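You operate a simulated robot arm through the tools that you are given. There is no shell and no other tool.

The job below is to be done with a simulated robot arm. You get a single attempt, and the scene is never put back.

## Task
Strain the lumpy ink into the cream pot, up to its line.
Fine: through the yellow strainer, which goes back on its dish; yellow beaker back in its place. Set down upright: yellow beaker.

It is judged by the outcome, as a careful person would: the job done as asked, and still so three seconds after it is handed in. It fails if anything else is knocked over, pushed out of place, dropped, spilled or broken.

## Robot
A 6-joint arm with a two-finger parallel gripper, fixed in place. Base frame: the origin is on the floor under the middle of its stand, x ahead of it, y to its left, z up; the work surface is at about z = 860. Units: mm, degrees, N and s.
With the tool pointing down near the work surface it reaches from about 360 to 760 mm from the base axis. Its first joint turns from -66.0 to 66.0 degrees. Payload 2.45 kg.
The TCP is the grasp point between the finger pads, 24 mm short of the fingertips. In the tool frame z runs along the fingers and y along their closing line. Largest opening 68 mm; finger width 17, thickness 10; the body of the gripper, 40 by 70 mm, starts 41 mm behind the TCP.
Orientation is that of the tool frame in the base frame, as [roll, pitch, yaw] about the fixed x, y, z axes, in that order (R = Rz(yaw) Ry(pitch) Rx(roll)). With the fingers straight down and closing along the base's y, the tool's x points along the base's -x, its y along +y and its z along -z.

## Interface
- The arm moves only by the tool arm_command. Its argument "steps" is a list of rows, each an object of numbers (a shift or turn left out is 0, a gripper value left out holds the last): "gripper": the finger opening in mm, from 0 to 68; "tx", "ty", "tz": the shift along the tool's x, y, z in units of 250 mm (1.0 is 250 mm); "rx", "ry", "rz": the turn, a rotation vector about the tool's x, y, z in units of 120 degrees (1.0 is 120 degrees). In form: [{"gripper": .., "tx": .., "ty": .., "tz": .., "rx": .., "ry": .., "rz": ..}, ...]. A call has 1 to 20 rows; each row is the pose to reach, as a shift and turn from the pose commanded when the call began, along the tool's axes at that moment. A call with a number of a shift or a turn outside -1 to 1 is refused whole. A row lasts 0.2 s, in which the tool goes at most 50 mm and 8.6 degrees; a call with a longer step from one row to the next is refused whole, and so is a gripper value outside its range. Where a pose cannot be reached the arm comes as near as it can. A force on the tool above 40 N (or 10 N above the force at the start of the call, whichever is more), or a blocked arm, ends the call early, and 0.2 s more pass. The fingers move at their own pace (about 108 mm/s each) and stop on an object; they squeeze with about 21 N. The grip force told is the motor's: it shows also when the fingers shut on nothing. Time passes only in rows, and 0.2 s behind the last, so rows that repeat a pose let the fingers close. It gives the time, the measured TCP pose, the force on the tool (base axes), the opening and the grip force at its end, in the units of the frame above (readings bear some noise), with the torque about the TCP (base axes, N m) and any sound that the robot's microphone picked up, and new pictures: "pictures" is both (left out), scene, wrist or none.
- Cameras (640 x 400 px; columns grow to the right, rows downward): "scene" is fixed at [163.2, 404.6, 1482.4]; the picture's right is [-0.81, -0.58, 0.00], its down [-0.23, 0.32, -0.92] and it looks along [0.54, -0.75, -0.39] (base axes); focal length 328 px, centre (320, 200). "wrist" rides on the gripper at [84, 11, -75] in the tool frame; the picture's right is [-0.13, 0.99, 0.00], its down [-0.60, -0.08, -0.79] and it looks along [-0.79, -0.10, 0.61] (tool axes); focal length 251 px, centre (320, 200). There is no depth. A picture from a camera that has moved, and an enlarged one, comes with that camera's place and axes in the base frame and with its lens.
- close_up(camera, box): a new picture of the part [left, top, right, bottom] of that camera's present view, enlarged. The clock stands still meanwhile.
- hand_in(): hands the job in; it is judged then, once.

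Nothing tells you positions but the pictures and the camera data. Unless the task says otherwise, let go and move clear before handing in.

The tools are called as name(argument=value, ...) on one line, values as JSON. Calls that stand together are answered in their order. arm_command: Moves the arm, as the interface text tells. Its arguments: {"type":"object","properties":{"steps":{"type":"array"},"pictures":{"type":"string","enum":["both","scene","wrist","none"]}},"required":["steps"]} The other tools are called the same way: close_up (camera, box) takes an enlarged picture of a part of a camera's view; hand_in () hands the job in.

At the start:

```text
time: 0.0
tool_pos: [419.9, -248.5, 1255.5]
tcp_rot: [-179.9, 0.1, 179.9]
wrist_force: [0.2, -0.5, -0.1]
wrist_torque: [0.01, -0.04, 0.0]
width: 67.6
gripper_force: 0.0
```

scene: 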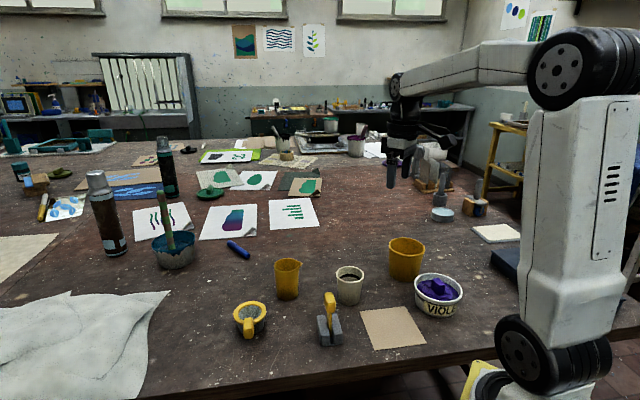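
wrist: 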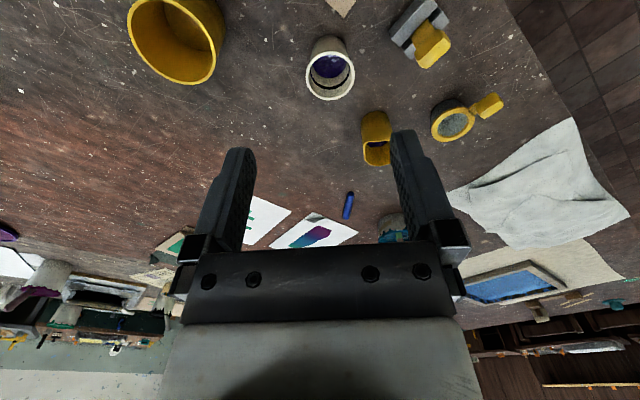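

I see a table with a yellow beaker, a larger yellow cup, a cream pot, a yellow strainer on a dish, and another yellow-handled item on a gray block. I'll take enlarged views before moving anything.

close_up(camera="scene", box=[220, 220, 380, 320])

close_up(camera="scene", box=[220, 270, 380, 370])

close_up(camera="scene", box=[330, 220, 490, 320])

close_up(camera="wrist", box=[340, 0, 560, 180])

close_up(camera="wrist", box=[120, 0, 400, 180])

```text
4.00 times, centred on (300, 270) of scene
camera zoom: at [163.2, 404.6, 1482.4], right [-0.81, -0.58, 0.0], down [-0.23, 0.32, -0.92], along [0.54, -0.75, -0.39], focal length 1310 px, centre (400, -80)
```

zoom: 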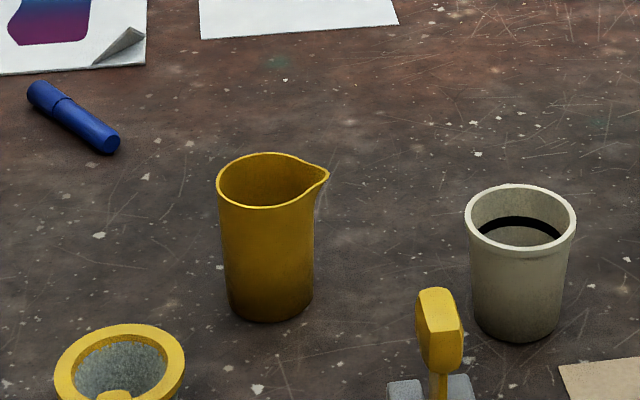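

```text
4.00 times, centred on (300, 320) of scene
camera zoom: at [163.2, 404.6, 1482.4], right [-0.81, -0.58, 0.0], down [-0.23, 0.32, -0.92], along [0.54, -0.75, -0.39], focal length 1310 px, centre (400, -280)
```

zoom: 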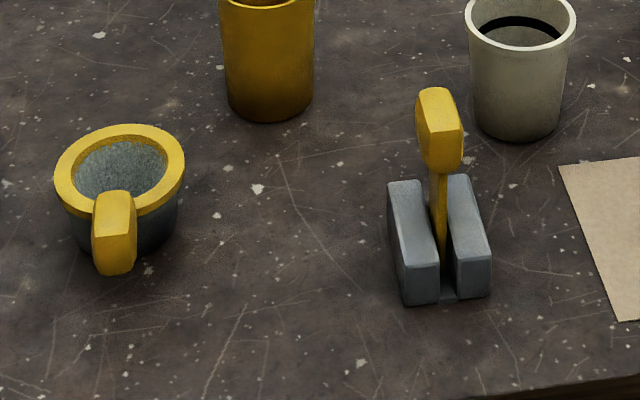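

```text
4.00 times, centred on (410, 270) of scene
camera zoom: at [163.2, 404.6, 1482.4], right [-0.81, -0.58, 0.0], down [-0.23, 0.32, -0.92], along [0.54, -0.75, -0.39], focal length 1310 px, centre (-40, -80)
```

zoom: 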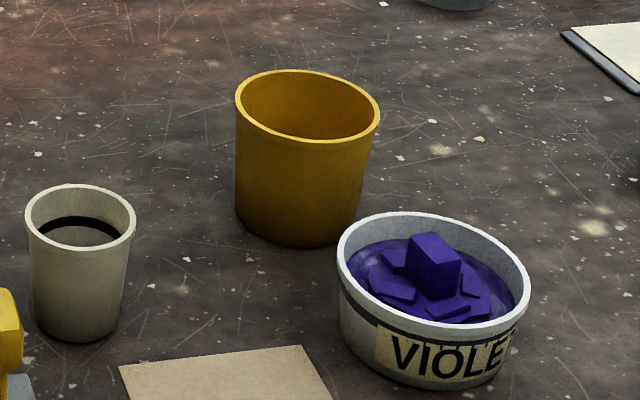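

```text
2.22 times, centred on (450, 90) of wrist
camera zoom: at [334.3, -237.9, 1331.8], right [0.13, 0.99, 0.0], down [0.6, -0.08, 0.79], along [0.79, -0.1, -0.61], focal length 559 px, centre (31, 444)
```

zoom: 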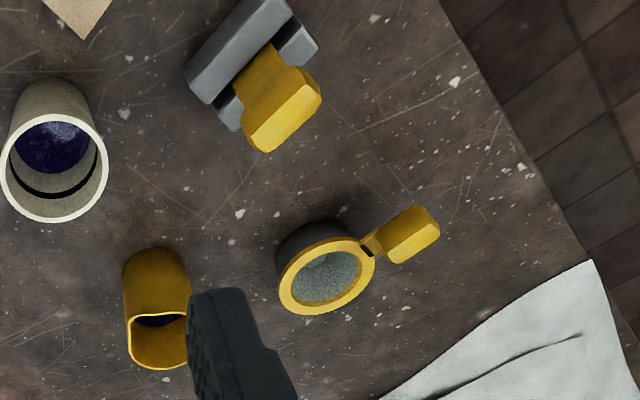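

```text
2.22 times, centred on (260, 90) of wrist
camera zoom: at [334.3, -237.9, 1331.8], right [0.13, 0.99, 0.0], down [0.6, -0.08, 0.79], along [0.79, -0.1, -0.61], focal length 559 px, centre (453, 444)
```

zoom: 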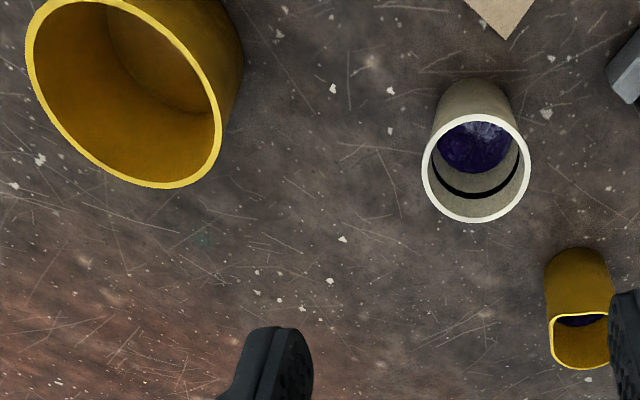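

The spouted yellow beaker holds violet ink and stands near (690,-165). The strainer on its dish is near (673,-16), and the cream pot, which already has some ink under a black line, is near (530,-245). I'll move the wrist camera over the beaker for a better look.

arm_command(steps=[{"tx": -0.13, "ty": 0.06}, {"tx": -0.26, "ty": 0.12}, {"tx": -0.39, "ty": 0.18}, {"tx": -0.52, "ty": 0.24}, {"tx": -0.6, "ty": 0.3}, {"tx": -0.6, "ty": 0.3}])

```text
time: 1.4
tool_pos: [572.0, -172.9, 1259.2]
tcp_rot: [-179.9, 0.0, 180.0]
wrist_force: [-0.7, -1.0, 0.5]
wrist_torque: [0.03, -0.02, 0.01]
width: 67.9
gripper_force: 0.0
camera wrist: at [486.3, -162.8, 1334.4], right [0.13, 0.99, 0.0], down [0.6, -0.08, 0.79], along [0.79, -0.1, -0.61], focal length 251 px, centre (320, 200)
```

scene: 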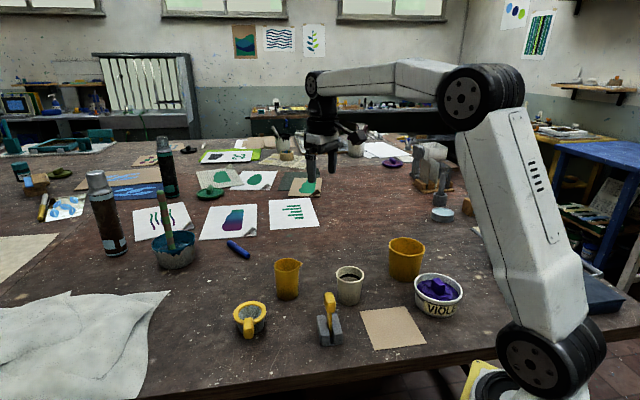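
wrist: 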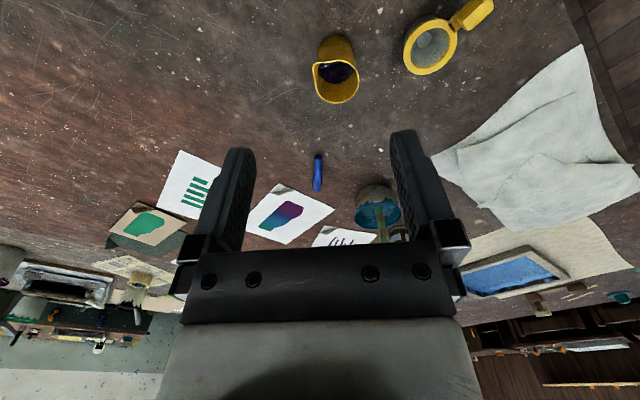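

The beaker and strainer are now in clear view, so I'll enlarge them.

close_up(camera="wrist", box=[280, 10, 408, 120])

close_up(camera="wrist", box=[380, 0, 508, 80])

```text
3.64 times, centred on (344, 65) of wrist
camera zoom: at [486.3, -162.8, 1334.4], right [0.13, 0.99, 0.0], down [0.6, -0.08, 0.79], along [0.79, -0.1, -0.61], focal length 914 px, centre (233, 691)
```

zoom: 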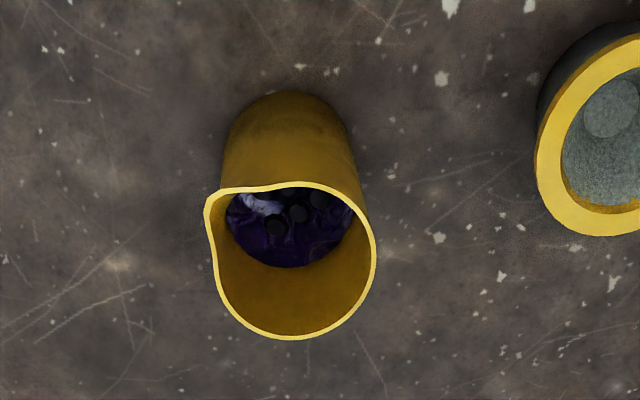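

```text
5.00 times, centred on (444, 40) of wrist
camera zoom: at [486.3, -162.8, 1334.4], right [0.13, 0.99, 0.0], down [0.6, -0.08, 0.79], along [0.79, -0.1, -0.61], focal length 1257 px, centre (-300, 1000)
```

zoom: 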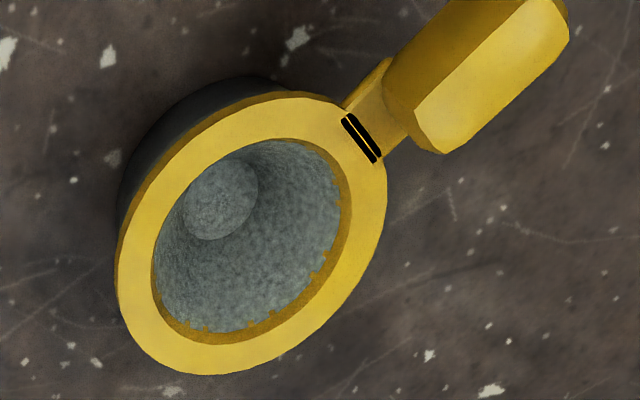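

The beaker holds violet ink with dark lumps, filled to about z=900, and its spout points toward -x,-y. Next I'll tilt the camera down over the cream pot to find its line and level.

arm_command(steps=[{"tx": 0.07, "ty": -0.07, "tz": 0.025, "ry": 0.05}, {"tx": 0.14, "ty": -0.14, "tz": 0.05, "ry": 0.1}, {"tx": 0.21, "ty": -0.21, "tz": 0.08, "ry": 0.15}, {"tx": 0.28, "ty": -0.27, "tz": 0.1, "ry": 0.2}, {"tx": 0.34, "ty": -0.33, "tz": 0.128, "ry": 0.25}, {"tx": 0.34, "ty": -0.33, "tz": 0.128, "ry": 0.25}], pictures="wrist")

close_up(camera="wrist", box=[240, 20, 400, 120])

```text
time: 2.8
tool_pos: [483.4, -256.8, 1226.2]
tcp_rot: [-179.9, -30.1, 179.9]
wrist_force: [-0.2, 0.4, 0.6]
wrist_torque: [0.01, -0.01, 0.03]
width: 68.0
gripper_force: 0.0
camera wrist: at [446.0, -246.2, 1333.6], right [0.11, 0.99, -0.07], down [0.92, -0.08, 0.38], along [0.38, -0.1, -0.92], focal length 251 px, centre (320, 200)
```

wrist: 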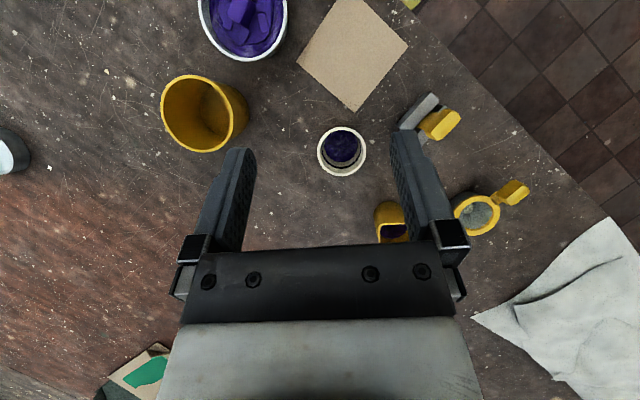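

```text
4.00 times, centred on (320, 70) of wrist
camera zoom: at [446.0, -246.2, 1333.6], right [0.11, 0.99, -0.07], down [0.92, -0.08, 0.38], along [0.38, -0.1, -0.92], focal length 1006 px, centre (320, 720)
```

zoom: 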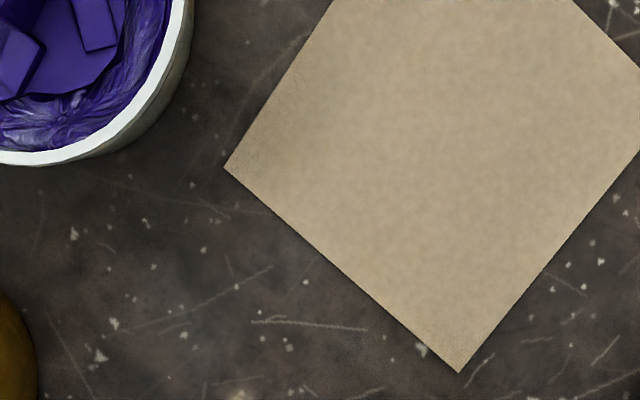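

The whole workspace is visible from above now. I'll enlarge the pot, strainer, holder and beaker.

close_up(camera="wrist", box=[302, 115, 382, 185])

close_up(camera="wrist", box=[390, 80, 550, 180])

close_up(camera="wrist", box=[360, 160, 540, 250])

close_up(camera="scene", box=[225, 290, 289, 345])

close_up(camera="scene", box=[300, 280, 364, 355])

```text
5.71 times, centred on (342, 150) of wrist
camera zoom: at [446.0, -246.2, 1333.6], right [0.11, 0.99, -0.07], down [0.92, -0.08, 0.38], along [0.38, -0.1, -0.92], focal length 1437 px, centre (194, 486)
```

zoom: 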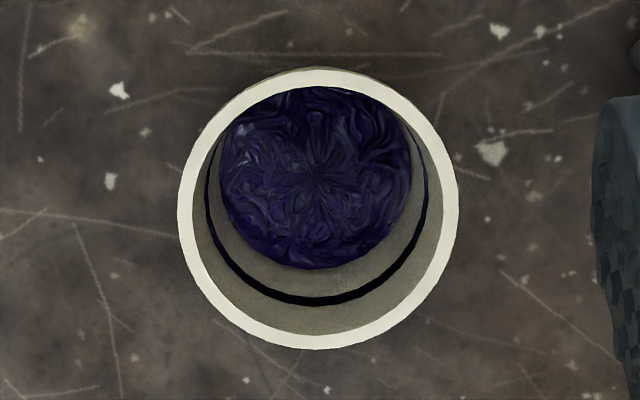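

```text
4.00 times, centred on (470, 130) of wrist
camera zoom: at [446.0, -246.2, 1333.6], right [0.11, 0.99, -0.07], down [0.92, -0.08, 0.38], along [0.38, -0.1, -0.92], focal length 1006 px, centre (-280, 480)
```

zoom: 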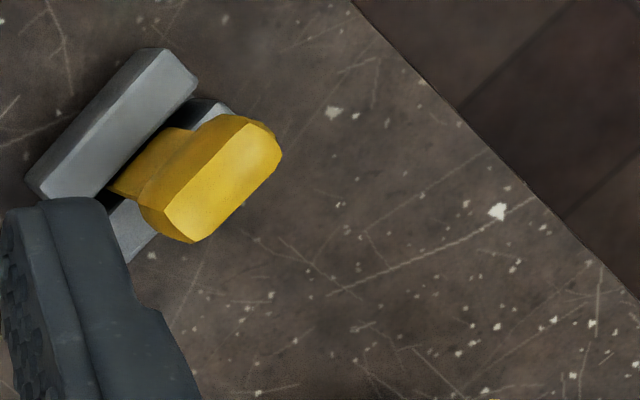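

```text
3.56 times, centred on (450, 205) of wrist
camera zoom: at [446.0, -246.2, 1333.6], right [0.11, 0.99, -0.07], down [0.92, -0.08, 0.38], along [0.38, -0.1, -0.92], focal length 894 px, centre (-142, 182)
```

zoom: 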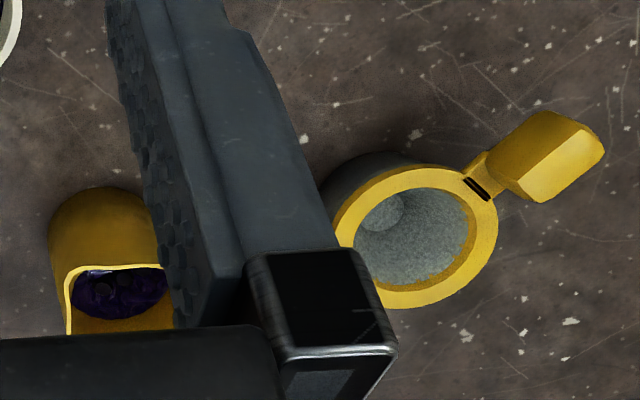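

```text
7.27 times, centred on (257, 318) of scene
camera zoom: at [163.2, 404.6, 1482.4], right [-0.81, -0.58, 0.0], down [-0.23, 0.32, -0.92], along [0.54, -0.75, -0.39], focal length 2382 px, centre (778, -654)
```

zoom: 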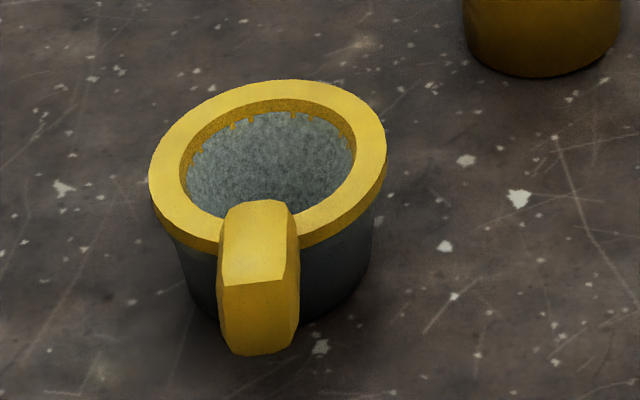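

```text
5.33 times, centred on (332, 318) of scene
camera zoom: at [163.2, 404.6, 1482.4], right [-0.81, -0.58, 0.0], down [-0.23, 0.32, -0.92], along [0.54, -0.75, -0.39], focal length 1746 px, centre (256, -427)
```

zoom: 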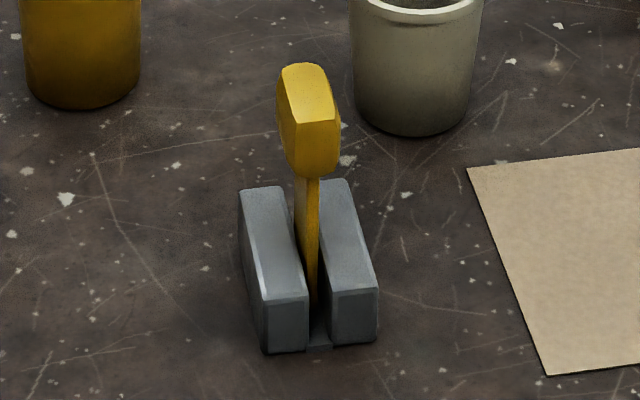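

The ink in the pot stands about 25 mm below its black line, at roughly z=894 against z=920. The strainer's handle points toward (-x,+y). I'll level the tool and move toward the strainer.

arm_command(steps=[{"tx": -0.068, "ty": 0.133, "tz": -0.016, "ry": -0.042}, {"tx": -0.135, "ty": 0.267, "tz": -0.032, "ry": -0.083}, {"tx": -0.203, "ty": 0.4, "tz": -0.048, "ry": -0.125}, {"tx": -0.271, "ty": 0.533, "tz": -0.064, "ry": -0.167}, {"tx": -0.339, "ty": 0.667, "tz": -0.08, "ry": -0.208}, {"tx": -0.4064, "ty": 0.8, "tz": -0.096, "ry": -0.25}, {"tx": -0.4064, "ty": 0.8, "tz": -0.096, "ry": -0.25}], pictures="none")

arm_command(steps=[{"rz": 0.06}, {"rz": 0.12}, {"rz": 0.18}, {"rz": 0.24}, {"rz": 0.3}, {"rz": 0.36}, {"rz": 0.36}], pictures="both")

```text
time: 4.4
tool_pos: [587.8, -55.9, 1194.1]
tcp_rot: [180.0, 0.1, 180.0]
wrist_force: [-0.5, 0.2, 0.1]
wrist_torque: [0.0, 0.0, -0.01]
width: 68.0
gripper_force: 0.0
```

```text
time: 6.0
tool_pos: [585.9, -55.6, 1196.0]
tcp_rot: [180.0, 0.1, 136.7]
wrist_force: [-0.1, 0.4, 0.4]
wrist_torque: [-0.01, 0.03, -0.01]
width: 68.1
gripper_force: 0.1
camera wrist: at [530.2, 9.3, 1269.9], right [0.77, 0.63, 0.0], down [0.38, -0.47, 0.79], along [0.5, -0.61, -0.61], focal length 251 px, centre (320, 200)
```

scene: 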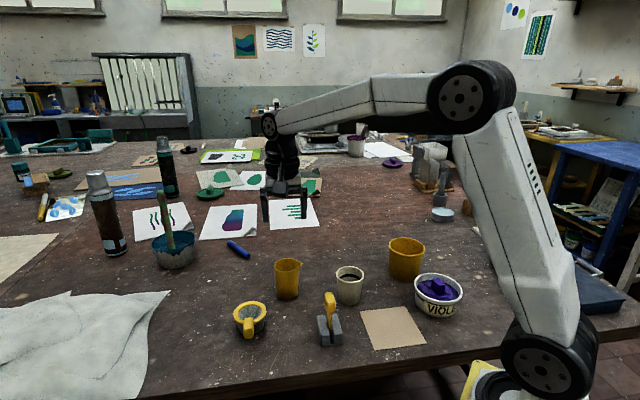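
wrist: 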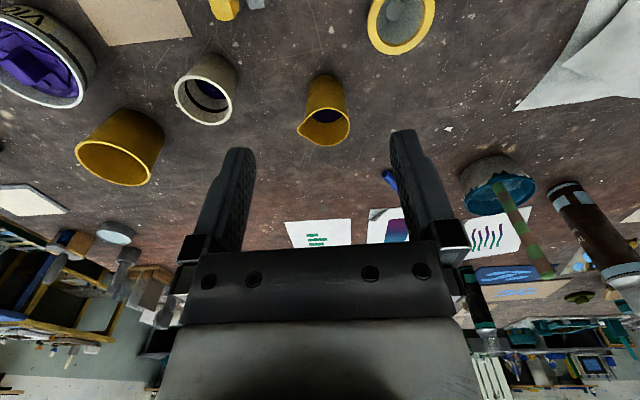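

The yaw now matches the strainer handle. I'll enlarge the beaker and strainer from this viewpoint to refine their positions.

close_up(camera="wrist", box=[280, 60, 376, 156])

close_up(camera="wrist", box=[340, 0, 468, 80])

close_up(camera="wrist", box=[160, 40, 256, 136])

```text
4.17 times, centred on (328, 108) of wrist
camera zoom: at [530.2, 9.3, 1269.9], right [0.77, 0.63, 0.0], down [0.38, -0.47, 0.79], along [0.5, -0.61, -0.61], focal length 1048 px, centre (287, 583)
```

zoom: 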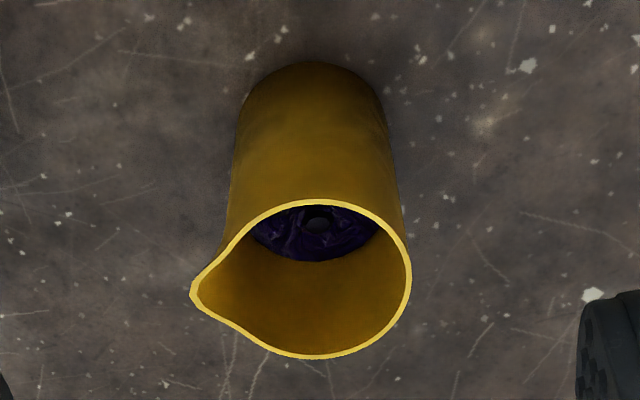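

```text
5.00 times, centred on (404, 40) of wrist
camera zoom: at [530.2, 9.3, 1269.9], right [0.77, 0.63, 0.0], down [0.38, -0.47, 0.79], along [0.5, -0.61, -0.61], focal length 1257 px, centre (-100, 1000)
```

zoom: 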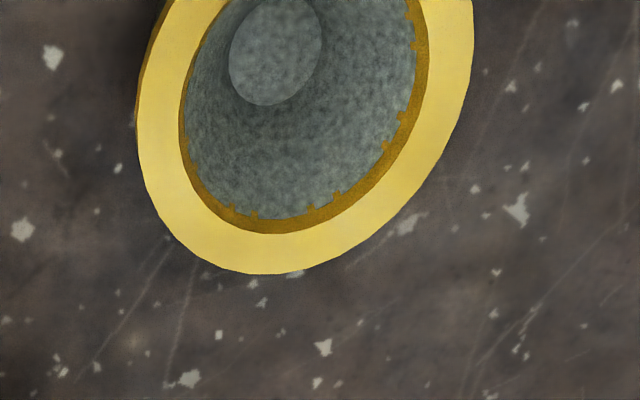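

```text
4.17 times, centred on (208, 88) of wrist
camera zoom: at [530.2, 9.3, 1269.9], right [0.77, 0.63, 0.0], down [0.38, -0.47, 0.79], along [0.5, -0.61, -0.61], focal length 1048 px, centre (787, 667)
```

zoom: 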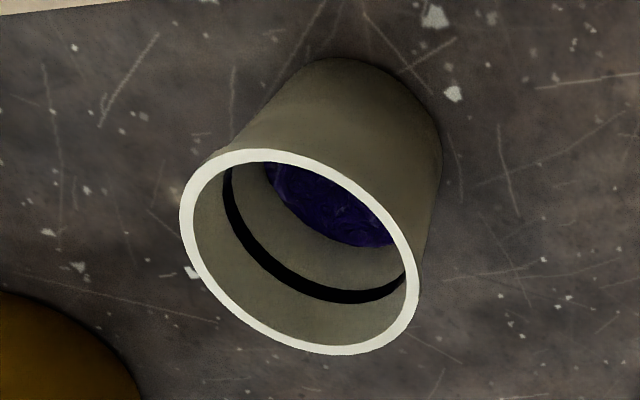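

I place the beaker rim at (683,-161, z 965), about 66 mm wide, with its spout at azimuth -135°. The strainer ring is at (676,-12, z 907) and its handle at about (632,30). I'll descend above the handle.

arm_command(steps=[{"tx": 0.024, "ty": 0.095, "tz": 0.14}, {"tx": 0.048, "ty": 0.19, "tz": 0.28}, {"tx": 0.072, "ty": 0.286, "tz": 0.42}, {"tx": 0.096, "ty": 0.382, "tz": 0.56}, {"tx": 0.096, "ty": 0.382, "tz": 0.56}, {"tx": 0.096, "ty": 0.382, "tz": 0.56}], pictures="both")

close_up(camera="scene", box=[200, 220, 328, 348])

```text
time: 7.4
tool_pos: [633.1, 28.1, 1053.0]
tcp_rot: [180.0, 0.2, 136.8]
wrist_force: [-0.9, 0.1, 0.3]
wrist_torque: [0.0, 0.02, 0.01]
width: 67.9
gripper_force: 0.0
camera wrist: at [576.5, 94.5, 1128.4], right [0.77, 0.63, 0.0], down [0.38, -0.47, 0.79], along [0.5, -0.61, -0.61], focal length 251 px, centre (320, 200)
```

scene: 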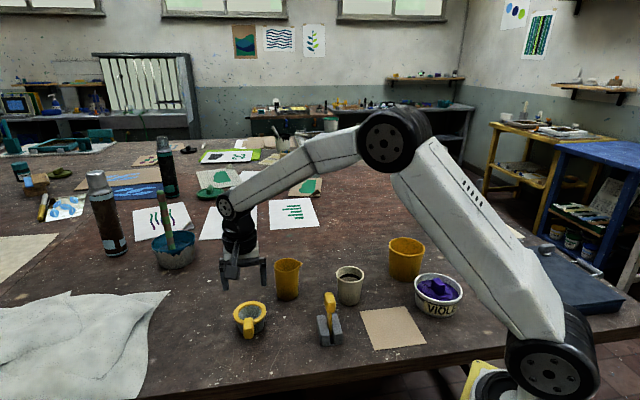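
wrist: 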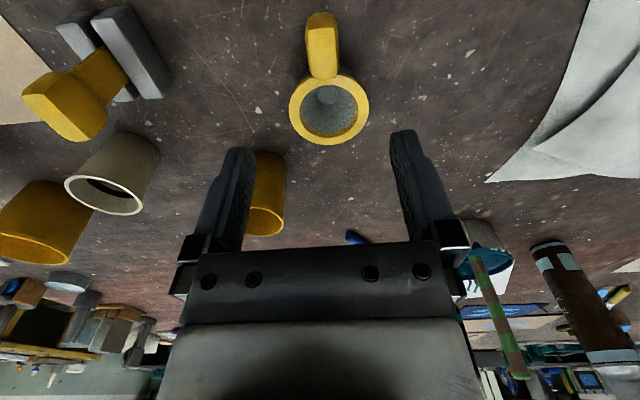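

```text
3.12 times, centred on (264, 284) of scene
camera zoom: at [163.2, 404.6, 1482.4], right [-0.81, -0.58, 0.0], down [-0.23, 0.32, -0.92], along [0.54, -0.75, -0.39], focal length 1023 px, centre (495, -62)
```

zoom: 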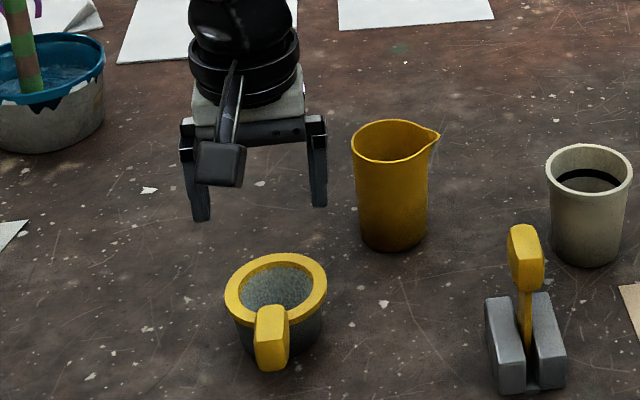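

The handle is nearly under the gripper. I'll enlarge the wrist view to align with it exactly.

close_up(camera="wrist", box=[250, 0, 410, 160])

close_up(camera="scene", box=[218, 290, 290, 346])

```text
2.50 times, centred on (330, 80) of wrist
camera zoom: at [576.5, 94.5, 1128.4], right [0.77, 0.63, 0.0], down [0.38, -0.47, 0.79], along [0.5, -0.61, -0.61], focal length 629 px, centre (295, 500)
```

zoom: 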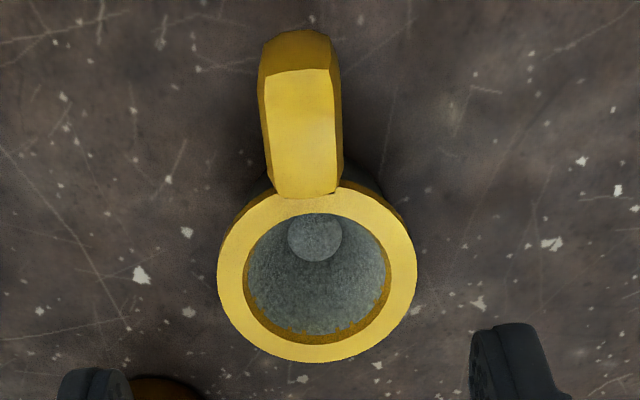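

```text
7.14 times, centred on (254, 318) of scene
camera zoom: at [163.2, 404.6, 1482.4], right [-0.81, -0.58, 0.0], down [-0.23, 0.32, -0.92], along [0.54, -0.75, -0.39], focal length 2339 px, centre (791, -643)
```

zoom: 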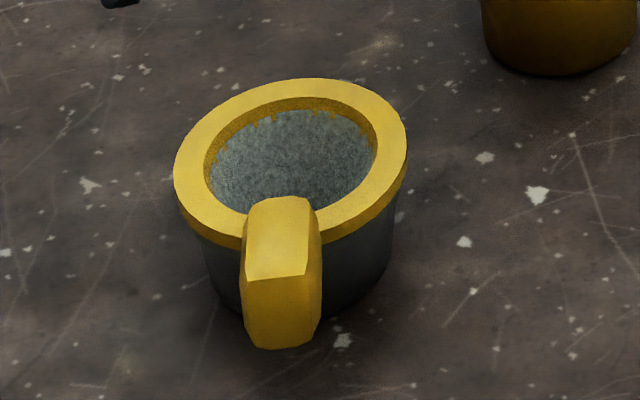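

The handle's centre is about 5–7 mm outward and 2 mm sideways of the tool axis, and rotated by about 2°. I'll correct that and descend to just above the handle.

arm_command(steps=[{"tx": 0.009, "ty": 0.004, "tz": 0.1, "rz": 0.008}, {"tx": 0.018, "ty": 0.008, "tz": 0.22, "rz": 0.0167}, {"tx": 0.018, "ty": 0.008, "tz": 0.3, "rz": 0.0167}, {"tx": 0.018, "ty": 0.008, "tz": 0.35, "rz": 0.0167}, {"tx": 0.018, "ty": 0.008, "tz": 0.35, "rz": 0.0167}, {"tx": 0.018, "ty": 0.008, "tz": 0.35, "rz": 0.0167}], pictures="wrist")

close_up(camera="wrist", box=[220, 0, 420, 200])

close_up(camera="scene", box=[200, 240, 300, 350])

```text
time: 8.8
tool_pos: [630.5, 33.9, 966.9]
tcp_rot: [-180.0, 0.2, 134.8]
wrist_force: [-0.5, 0.6, -0.1]
wrist_torque: [-0.02, 0.03, 0.02]
width: 68.0
gripper_force: 0.2
camera wrist: at [577.3, 101.0, 1041.6], right [0.8, 0.61, 0.0], down [0.37, -0.48, 0.79], along [0.48, -0.63, -0.61], focal length 251 px, centre (320, 200)
```

wrist: 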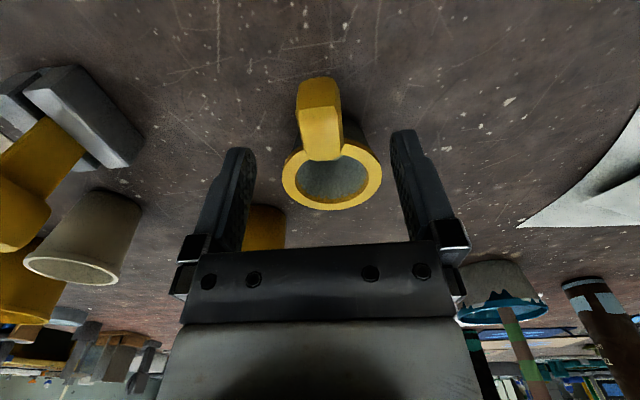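

```text
2.00 times, centred on (320, 100) of wrist
camera zoom: at [577.3, 101.0, 1041.6], right [0.8, 0.61, 0.0], down [0.37, -0.48, 0.79], along [0.48, -0.63, -0.61], focal length 503 px, centre (320, 400)
```

zoom: 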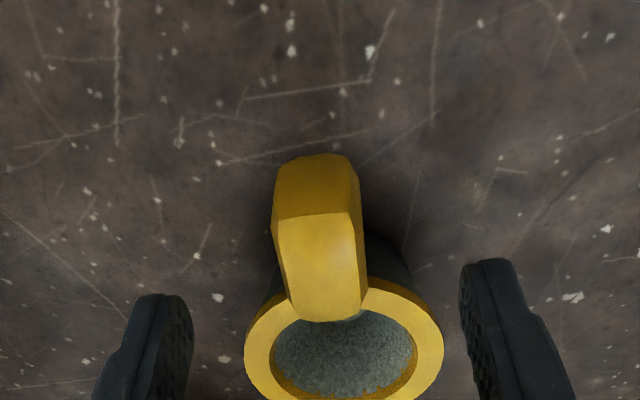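

```text
3.64 times, centred on (250, 295) of scene
camera zoom: at [163.2, 404.6, 1482.4], right [-0.81, -0.58, 0.0], down [-0.23, 0.32, -0.92], along [0.54, -0.75, -0.39], focal length 1191 px, centre (574, -146)
```

zoom: 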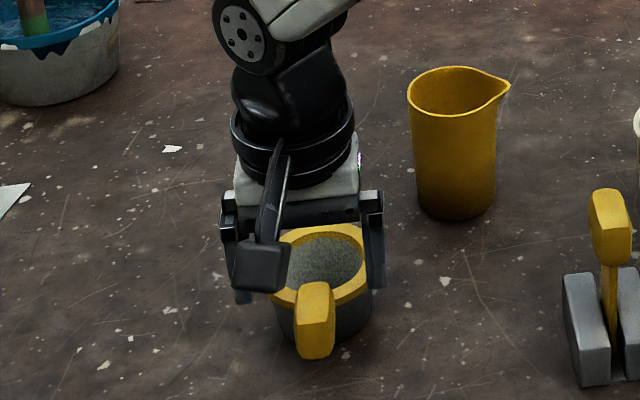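

The handle is centred between the open fingers. I'll descend to grip height and close.

arm_command(steps=[{"gripper": 68, "tz": 0.07}, {"gripper": 68, "tz": 0.14}, {"gripper": 68, "tz": 0.194}, {"gripper": 68, "tz": 0.194}, {"gripper": 68, "tz": 0.194}], pictures="both")

close_up(camera="scene", box=[200, 250, 300, 350])

```text
time: 10.0
tool_pos: [630.3, 35.5, 918.8]
tcp_rot: [179.9, 0.1, 134.8]
wrist_force: [-1.1, -0.2, -0.1]
wrist_torque: [0.01, 0.01, 0.02]
width: 68.1
gripper_force: 0.1
camera wrist: at [576.6, 102.0, 993.2], right [0.8, 0.61, 0.0], down [0.37, -0.48, 0.79], along [0.48, -0.63, -0.61], focal length 251 px, centre (320, 200)
```

scene: 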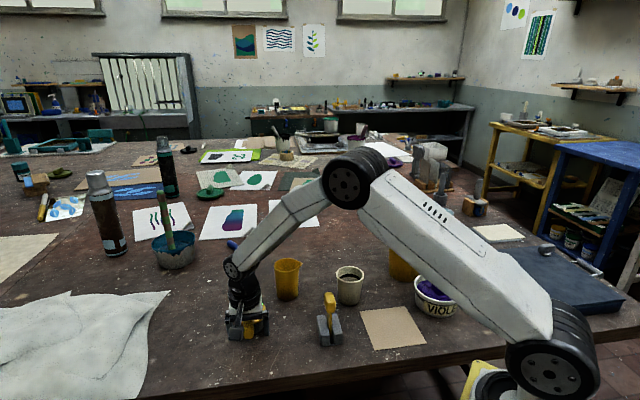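
wrist: 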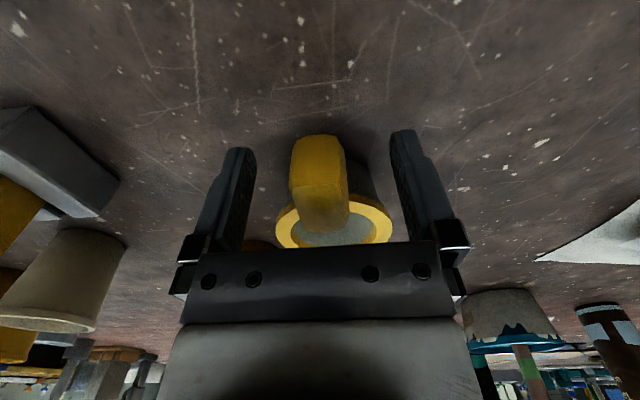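

```text
4.00 times, centred on (250, 300) of scene
camera zoom: at [163.2, 404.6, 1482.4], right [-0.81, -0.58, 0.0], down [-0.23, 0.32, -0.92], along [0.54, -0.75, -0.39], focal length 1310 px, centre (600, -200)
```

zoom: 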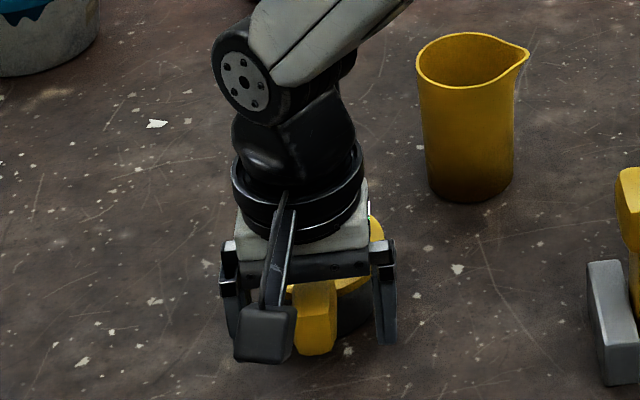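

The handle sits between the fingers at the right height. Closing now.

arm_command(steps=[{"gripper": 10}, {"gripper": 10}, {"gripper": 10}, {"gripper": 10}], pictures="wrist")

close_up(camera="scene", box=[200, 250, 300, 350])

```text
time: 11.0
tool_pos: [629.5, 34.8, 918.3]
tcp_rot: [180.0, 0.1, 134.9]
wrist_force: [0.4, -0.2, 0.4]
wrist_torque: [0.05, 0.04, 0.05]
width: 23.5
gripper_force: 21.2
camera wrist: at [576.6, 102.0, 993.3], right [0.79, 0.61, 0.0], down [0.37, -0.48, 0.79], along [0.48, -0.63, -0.61], focal length 251 px, centre (320, 200)
```

wrist: 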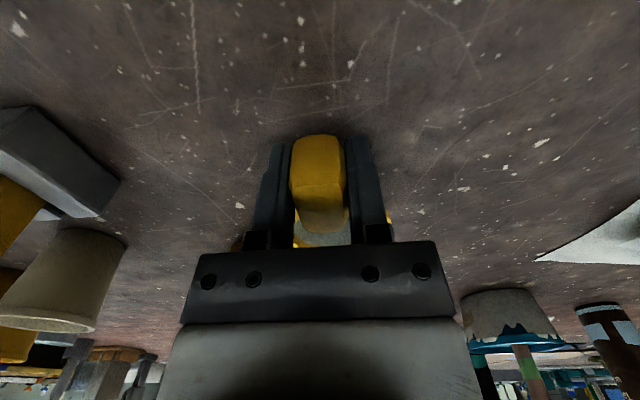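

```text
4.00 times, centred on (250, 300) of scene
camera zoom: at [163.2, 404.6, 1482.4], right [-0.81, -0.58, 0.0], down [-0.23, 0.32, -0.92], along [0.54, -0.75, -0.39], focal length 1310 px, centre (600, -200)
```

zoom: 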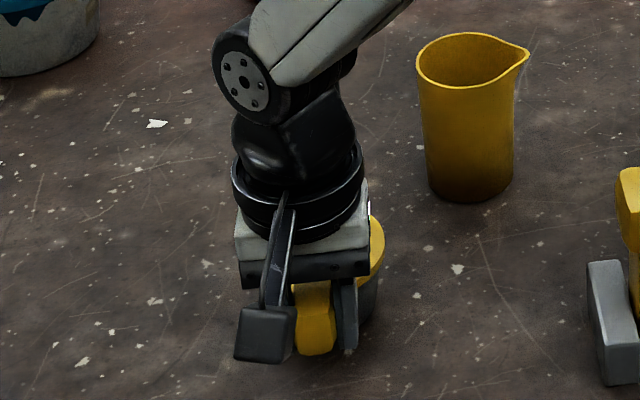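

Gripped at 23.5 mm. I'll lift straight up slowly, then look.

arm_command(steps=[{"tz": -0.02}, {"tz": -0.05}, {"tz": -0.1}, {"tz": -0.18}, {"tz": -0.28}, {"tz": -0.4}, {"tz": -0.52}, {"tz": -0.52}, {"tz": -0.52}], pictures="both")

close_up(camera="scene", box=[190, 220, 310, 340])

```text
time: 13.0
tool_pos: [632.5, 32.5, 1048.3]
tcp_rot: [-180.0, 0.1, 134.7]
wrist_force: [-0.3, -0.6, -1.5]
wrist_torque: [0.02, -0.02, -0.02]
width: 23.2
gripper_force: 21.7
camera wrist: at [580.0, 100.6, 1124.7], right [0.8, 0.61, 0.0], down [0.37, -0.48, 0.79], along [0.48, -0.63, -0.61], focal length 251 px, centre (320, 200)
```

scene: 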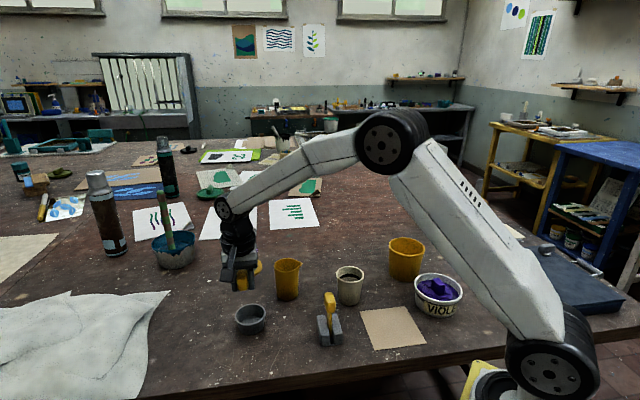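
wrist: 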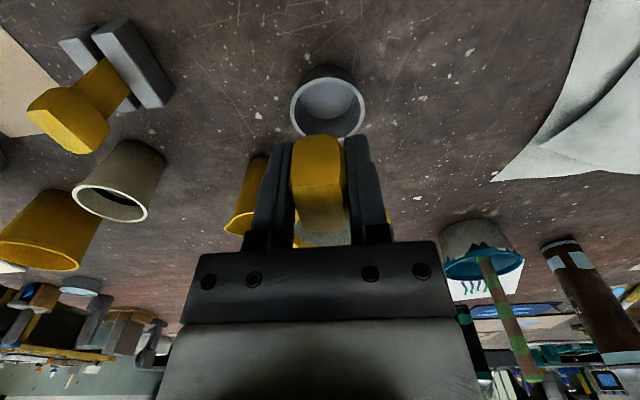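

```text
3.33 times, centred on (250, 280) of scene
camera zoom: at [163.2, 404.6, 1482.4], right [-0.81, -0.58, 0.0], down [-0.23, 0.32, -0.92], along [0.54, -0.75, -0.39], focal length 1092 px, centre (553, -67)
```

zoom: 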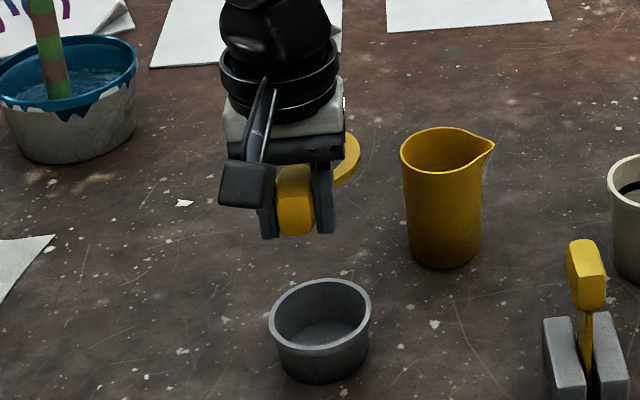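

The strainer came off cleanly, leaving its dish empty. I'll raise it and carry it toward the cream pot, turning the handle so it won't be in the way of the pour.

arm_command(steps=[{"tz": -0.08}, {"tx": -0.037, "ty": -0.083, "tz": -0.16, "rz": -0.057}, {"tx": -0.074, "ty": -0.167, "tz": -0.16, "rz": -0.115}, {"tx": -0.111, "ty": -0.25, "tz": -0.16, "rz": -0.172}, {"tx": -0.148, "ty": -0.333, "tz": -0.16, "rz": -0.229}, {"tx": -0.185, "ty": -0.417, "tz": -0.16, "rz": -0.286}, {"tx": -0.222, "ty": -0.5, "tz": -0.16, "rz": -0.343}, {"tx": -0.259, "ty": -0.583, "tz": -0.16, "rz": -0.4}, {"tx": -0.2965, "ty": -0.6665, "tz": -0.16, "rz": -0.458}, {"tx": -0.2965, "ty": -0.6665, "tz": -0.16, "rz": -0.458}], pictures="both")

```text
time: 15.2
tool_pos: [565.5, -135.5, 1088.5]
tcp_rot: [-179.8, 0.2, -170.2]
wrist_force: [0.5, 0.2, -0.4]
wrist_torque: [-0.01, 0.01, -0.01]
width: 23.3
gripper_force: 20.8
camera wrist: at [479.5, -140.4, 1163.2], right [-0.04, 1.0, 0.0], down [0.61, 0.03, 0.79], along [0.79, 0.03, -0.61], focal length 251 px, centre (320, 200)
```

scene: 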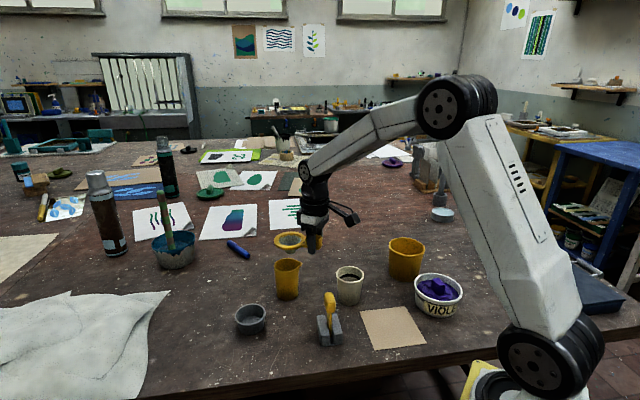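
wrist: 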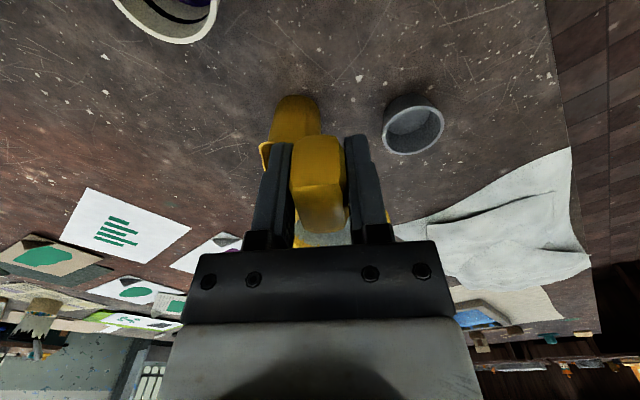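

The strainer is riding level, with the beaker and pot clear below it. I'll continue to a point above the pot and turn the handle to azimuth 245°.

arm_command(steps=[{"tx": 0.046, "ty": -0.078, "rz": -0.0575}, {"tx": 0.092, "ty": -0.155, "rz": -0.115}, {"tx": 0.139, "ty": -0.233, "rz": -0.1725}, {"tx": 0.185, "ty": -0.31, "rz": -0.23}, {"tx": 0.231, "ty": -0.388, "rz": -0.2875}, {"tx": 0.277, "ty": -0.466, "rz": -0.345}, {"tx": 0.323, "ty": -0.543, "rz": -0.4025}, {"tx": 0.3695, "ty": -0.621, "rz": -0.46}, {"tx": 0.3695, "ty": -0.621, "rz": -0.46}, {"tx": 0.3695, "ty": -0.621, "rz": -0.46}], pictures="both")

close_up(camera="scene", box=[280, 190, 440, 310])

```text
time: 17.4
tool_pos: [501.7, -304.4, 1090.5]
tcp_rot: [-179.9, 0.0, -115.1]
wrist_force: [0.2, 0.8, -0.1]
wrist_torque: [-0.01, 0.01, -0.01]
width: 23.2
gripper_force: 21.3
camera wrist: at [453.8, -376.9, 1164.8], right [-0.84, 0.54, 0.0], down [0.33, 0.51, 0.79], along [0.43, 0.67, -0.61], focal length 251 px, centre (320, 200)
```

scene: 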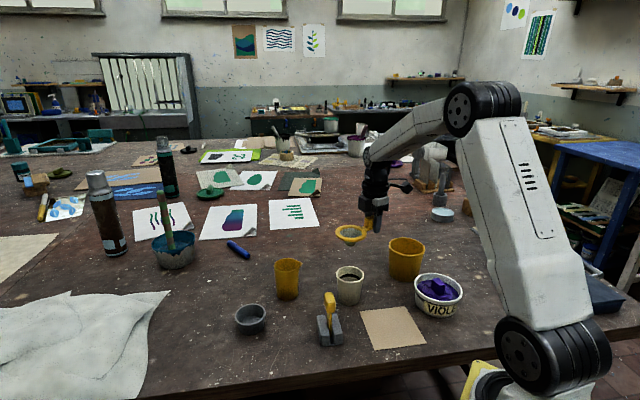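
wrist: 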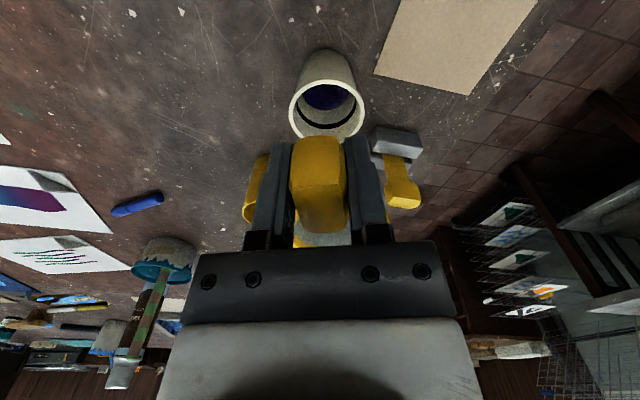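

```text
3.33 times, centred on (360, 250) of scene
camera zoom: at [163.2, 404.6, 1482.4], right [-0.81, -0.58, 0.0], down [-0.23, 0.32, -0.92], along [0.54, -0.75, -0.39], focal length 1092 px, centre (187, 33)
```

zoom: 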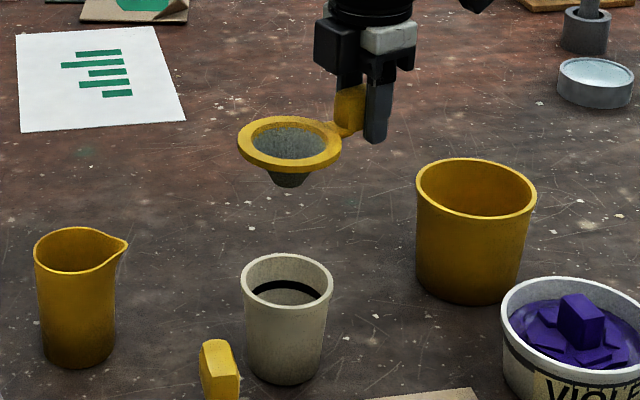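

The strainer hangs just above the pot. I'll zoom in to check alignment before lowering it.

close_up(camera="wrist", box=[247, 40, 407, 140])

close_up(camera="scene", box=[318, 212, 398, 312])

```text
4.00 times, centred on (327, 90) of wrist
camera zoom: at [453.8, -376.9, 1164.8], right [-0.84, 0.54, 0.0], down [0.33, 0.51, 0.79], along [0.43, 0.67, -0.61], focal length 1006 px, centre (292, 640)
```

zoom: 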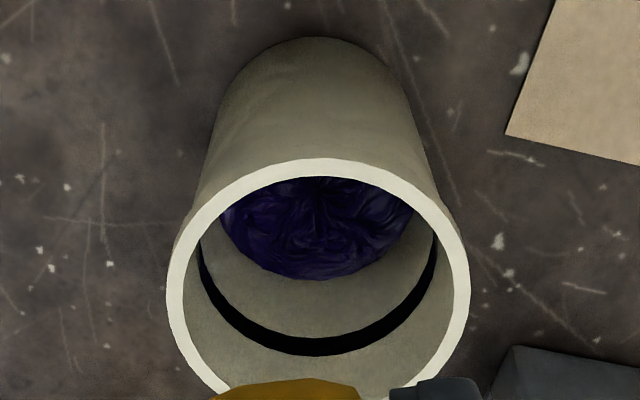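

```text
4.00 times, centred on (358, 262) of scene
camera zoom: at [163.2, 404.6, 1482.4], right [-0.81, -0.58, 0.0], down [-0.23, 0.32, -0.92], along [0.54, -0.75, -0.39], focal length 1310 px, centre (168, -48)
```

zoom: 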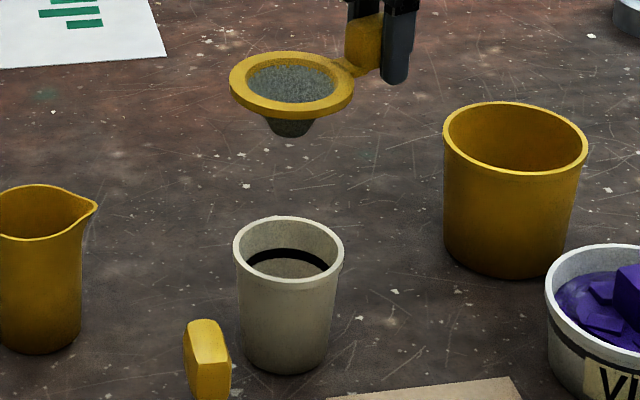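

The pot is a few millimetres off the ring's axis, so I'll correct by about 4.5 mm and lower to just above seating height.

arm_command(steps=[{"tx": 0.018, "ty": -0.004, "tz": 0.08}, {"tx": 0.018, "ty": -0.004, "tz": 0.16}, {"tx": 0.018, "ty": -0.004, "tz": 0.24}, {"tx": 0.018, "ty": -0.004, "tz": 0.28}, {"tx": 0.018, "ty": -0.004, "tz": 0.28}], pictures="wrist")

close_up(camera="scene", box=[318, 230, 398, 310])

close_up(camera="wrist", box=[230, 60, 430, 260])

```text
time: 18.6
tool_pos: [499.6, -306.5, 1017.5]
tcp_rot: [-179.9, 0.1, -115.2]
wrist_force: [0.4, -0.6, -0.5]
wrist_torque: [0.01, 0.01, 0.02]
width: 23.2
gripper_force: 20.7
camera wrist: at [452.6, -379.1, 1093.1], right [-0.84, 0.54, 0.0], down [0.33, 0.51, 0.79], along [0.43, 0.67, -0.61], focal length 251 px, centre (320, 200)
```

wrist: 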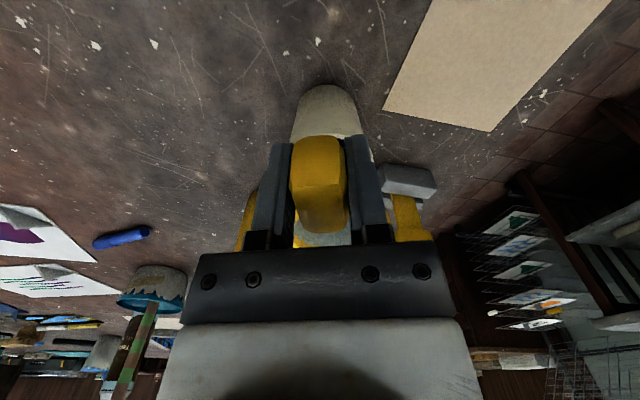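

```text
5.00 times, centred on (358, 270) of scene
camera zoom: at [163.2, 404.6, 1482.4], right [-0.81, -0.58, 0.0], down [-0.23, 0.32, -0.92], along [0.54, -0.75, -0.39], focal length 1637 px, centre (130, -150)
```

zoom: 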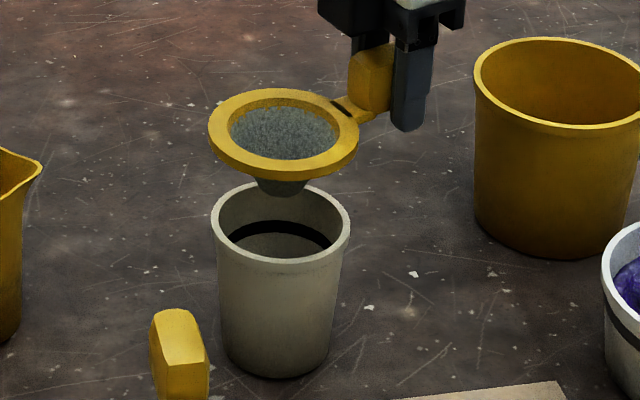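

```text
2.00 times, centred on (330, 160) of wrist
camera zoom: at [452.6, -379.1, 1093.1], right [-0.84, 0.54, 0.0], down [0.33, 0.51, 0.79], along [0.43, 0.67, -0.61], focal length 503 px, centre (300, 280)
```

zoom: 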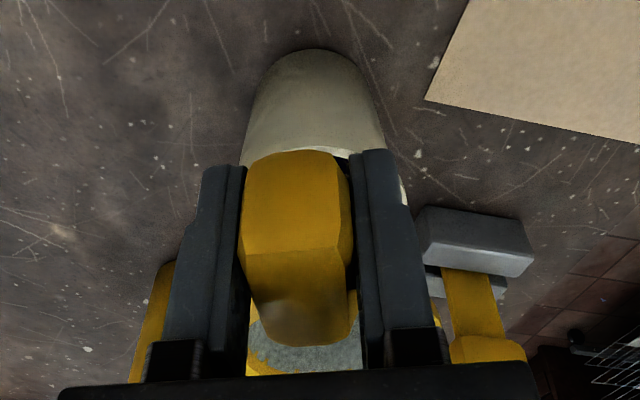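

The ring and pot line up within about 2 mm and the cone tip is about to enter the pot. I'll lower to just above seating height.

arm_command(steps=[{"tx": 0.007, "ty": -0.003, "tz": 0.05}, {"tx": 0.007, "ty": -0.003, "tz": 0.1}, {"tx": 0.007, "ty": -0.003, "tz": 0.14}, {"tx": 0.007, "ty": -0.003, "tz": 0.168}, {"tx": 0.007, "ty": -0.003, "tz": 0.168}], pictures="wrist")

close_up(camera="scene", box=[318, 240, 398, 320])

```text
time: 19.8
tool_pos: [499.9, -311.8, 976.7]
tcp_rot: [-179.9, 0.0, -115.1]
wrist_force: [-0.4, -0.5, 0.0]
wrist_torque: [-0.04, 0.01, -0.03]
width: 23.1
gripper_force: 21.0
camera wrist: at [452.0, -383.1, 1052.2], right [-0.84, 0.54, 0.0], down [0.33, 0.51, 0.79], along [0.43, 0.67, -0.61], focal length 251 px, centre (320, 200)
```

wrist: 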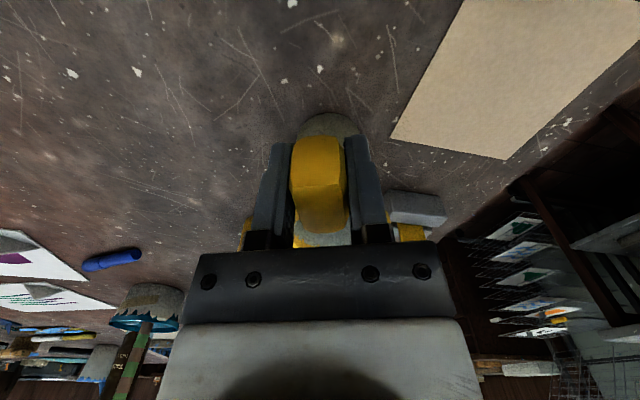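

```text
5.00 times, centred on (358, 280) of scene
camera zoom: at [163.2, 404.6, 1482.4], right [-0.81, -0.58, 0.0], down [-0.23, 0.32, -0.92], along [0.54, -0.75, -0.39], focal length 1637 px, centre (130, -200)
```

zoom: 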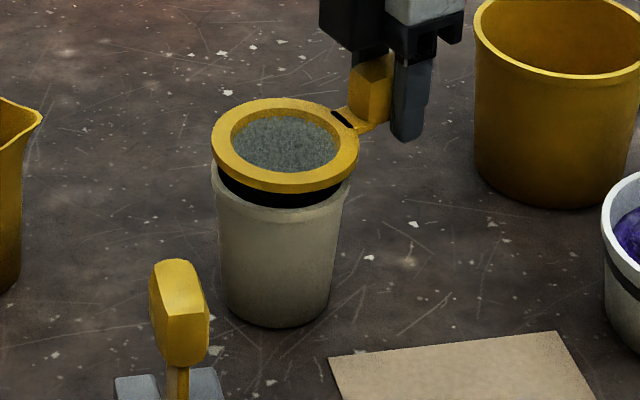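

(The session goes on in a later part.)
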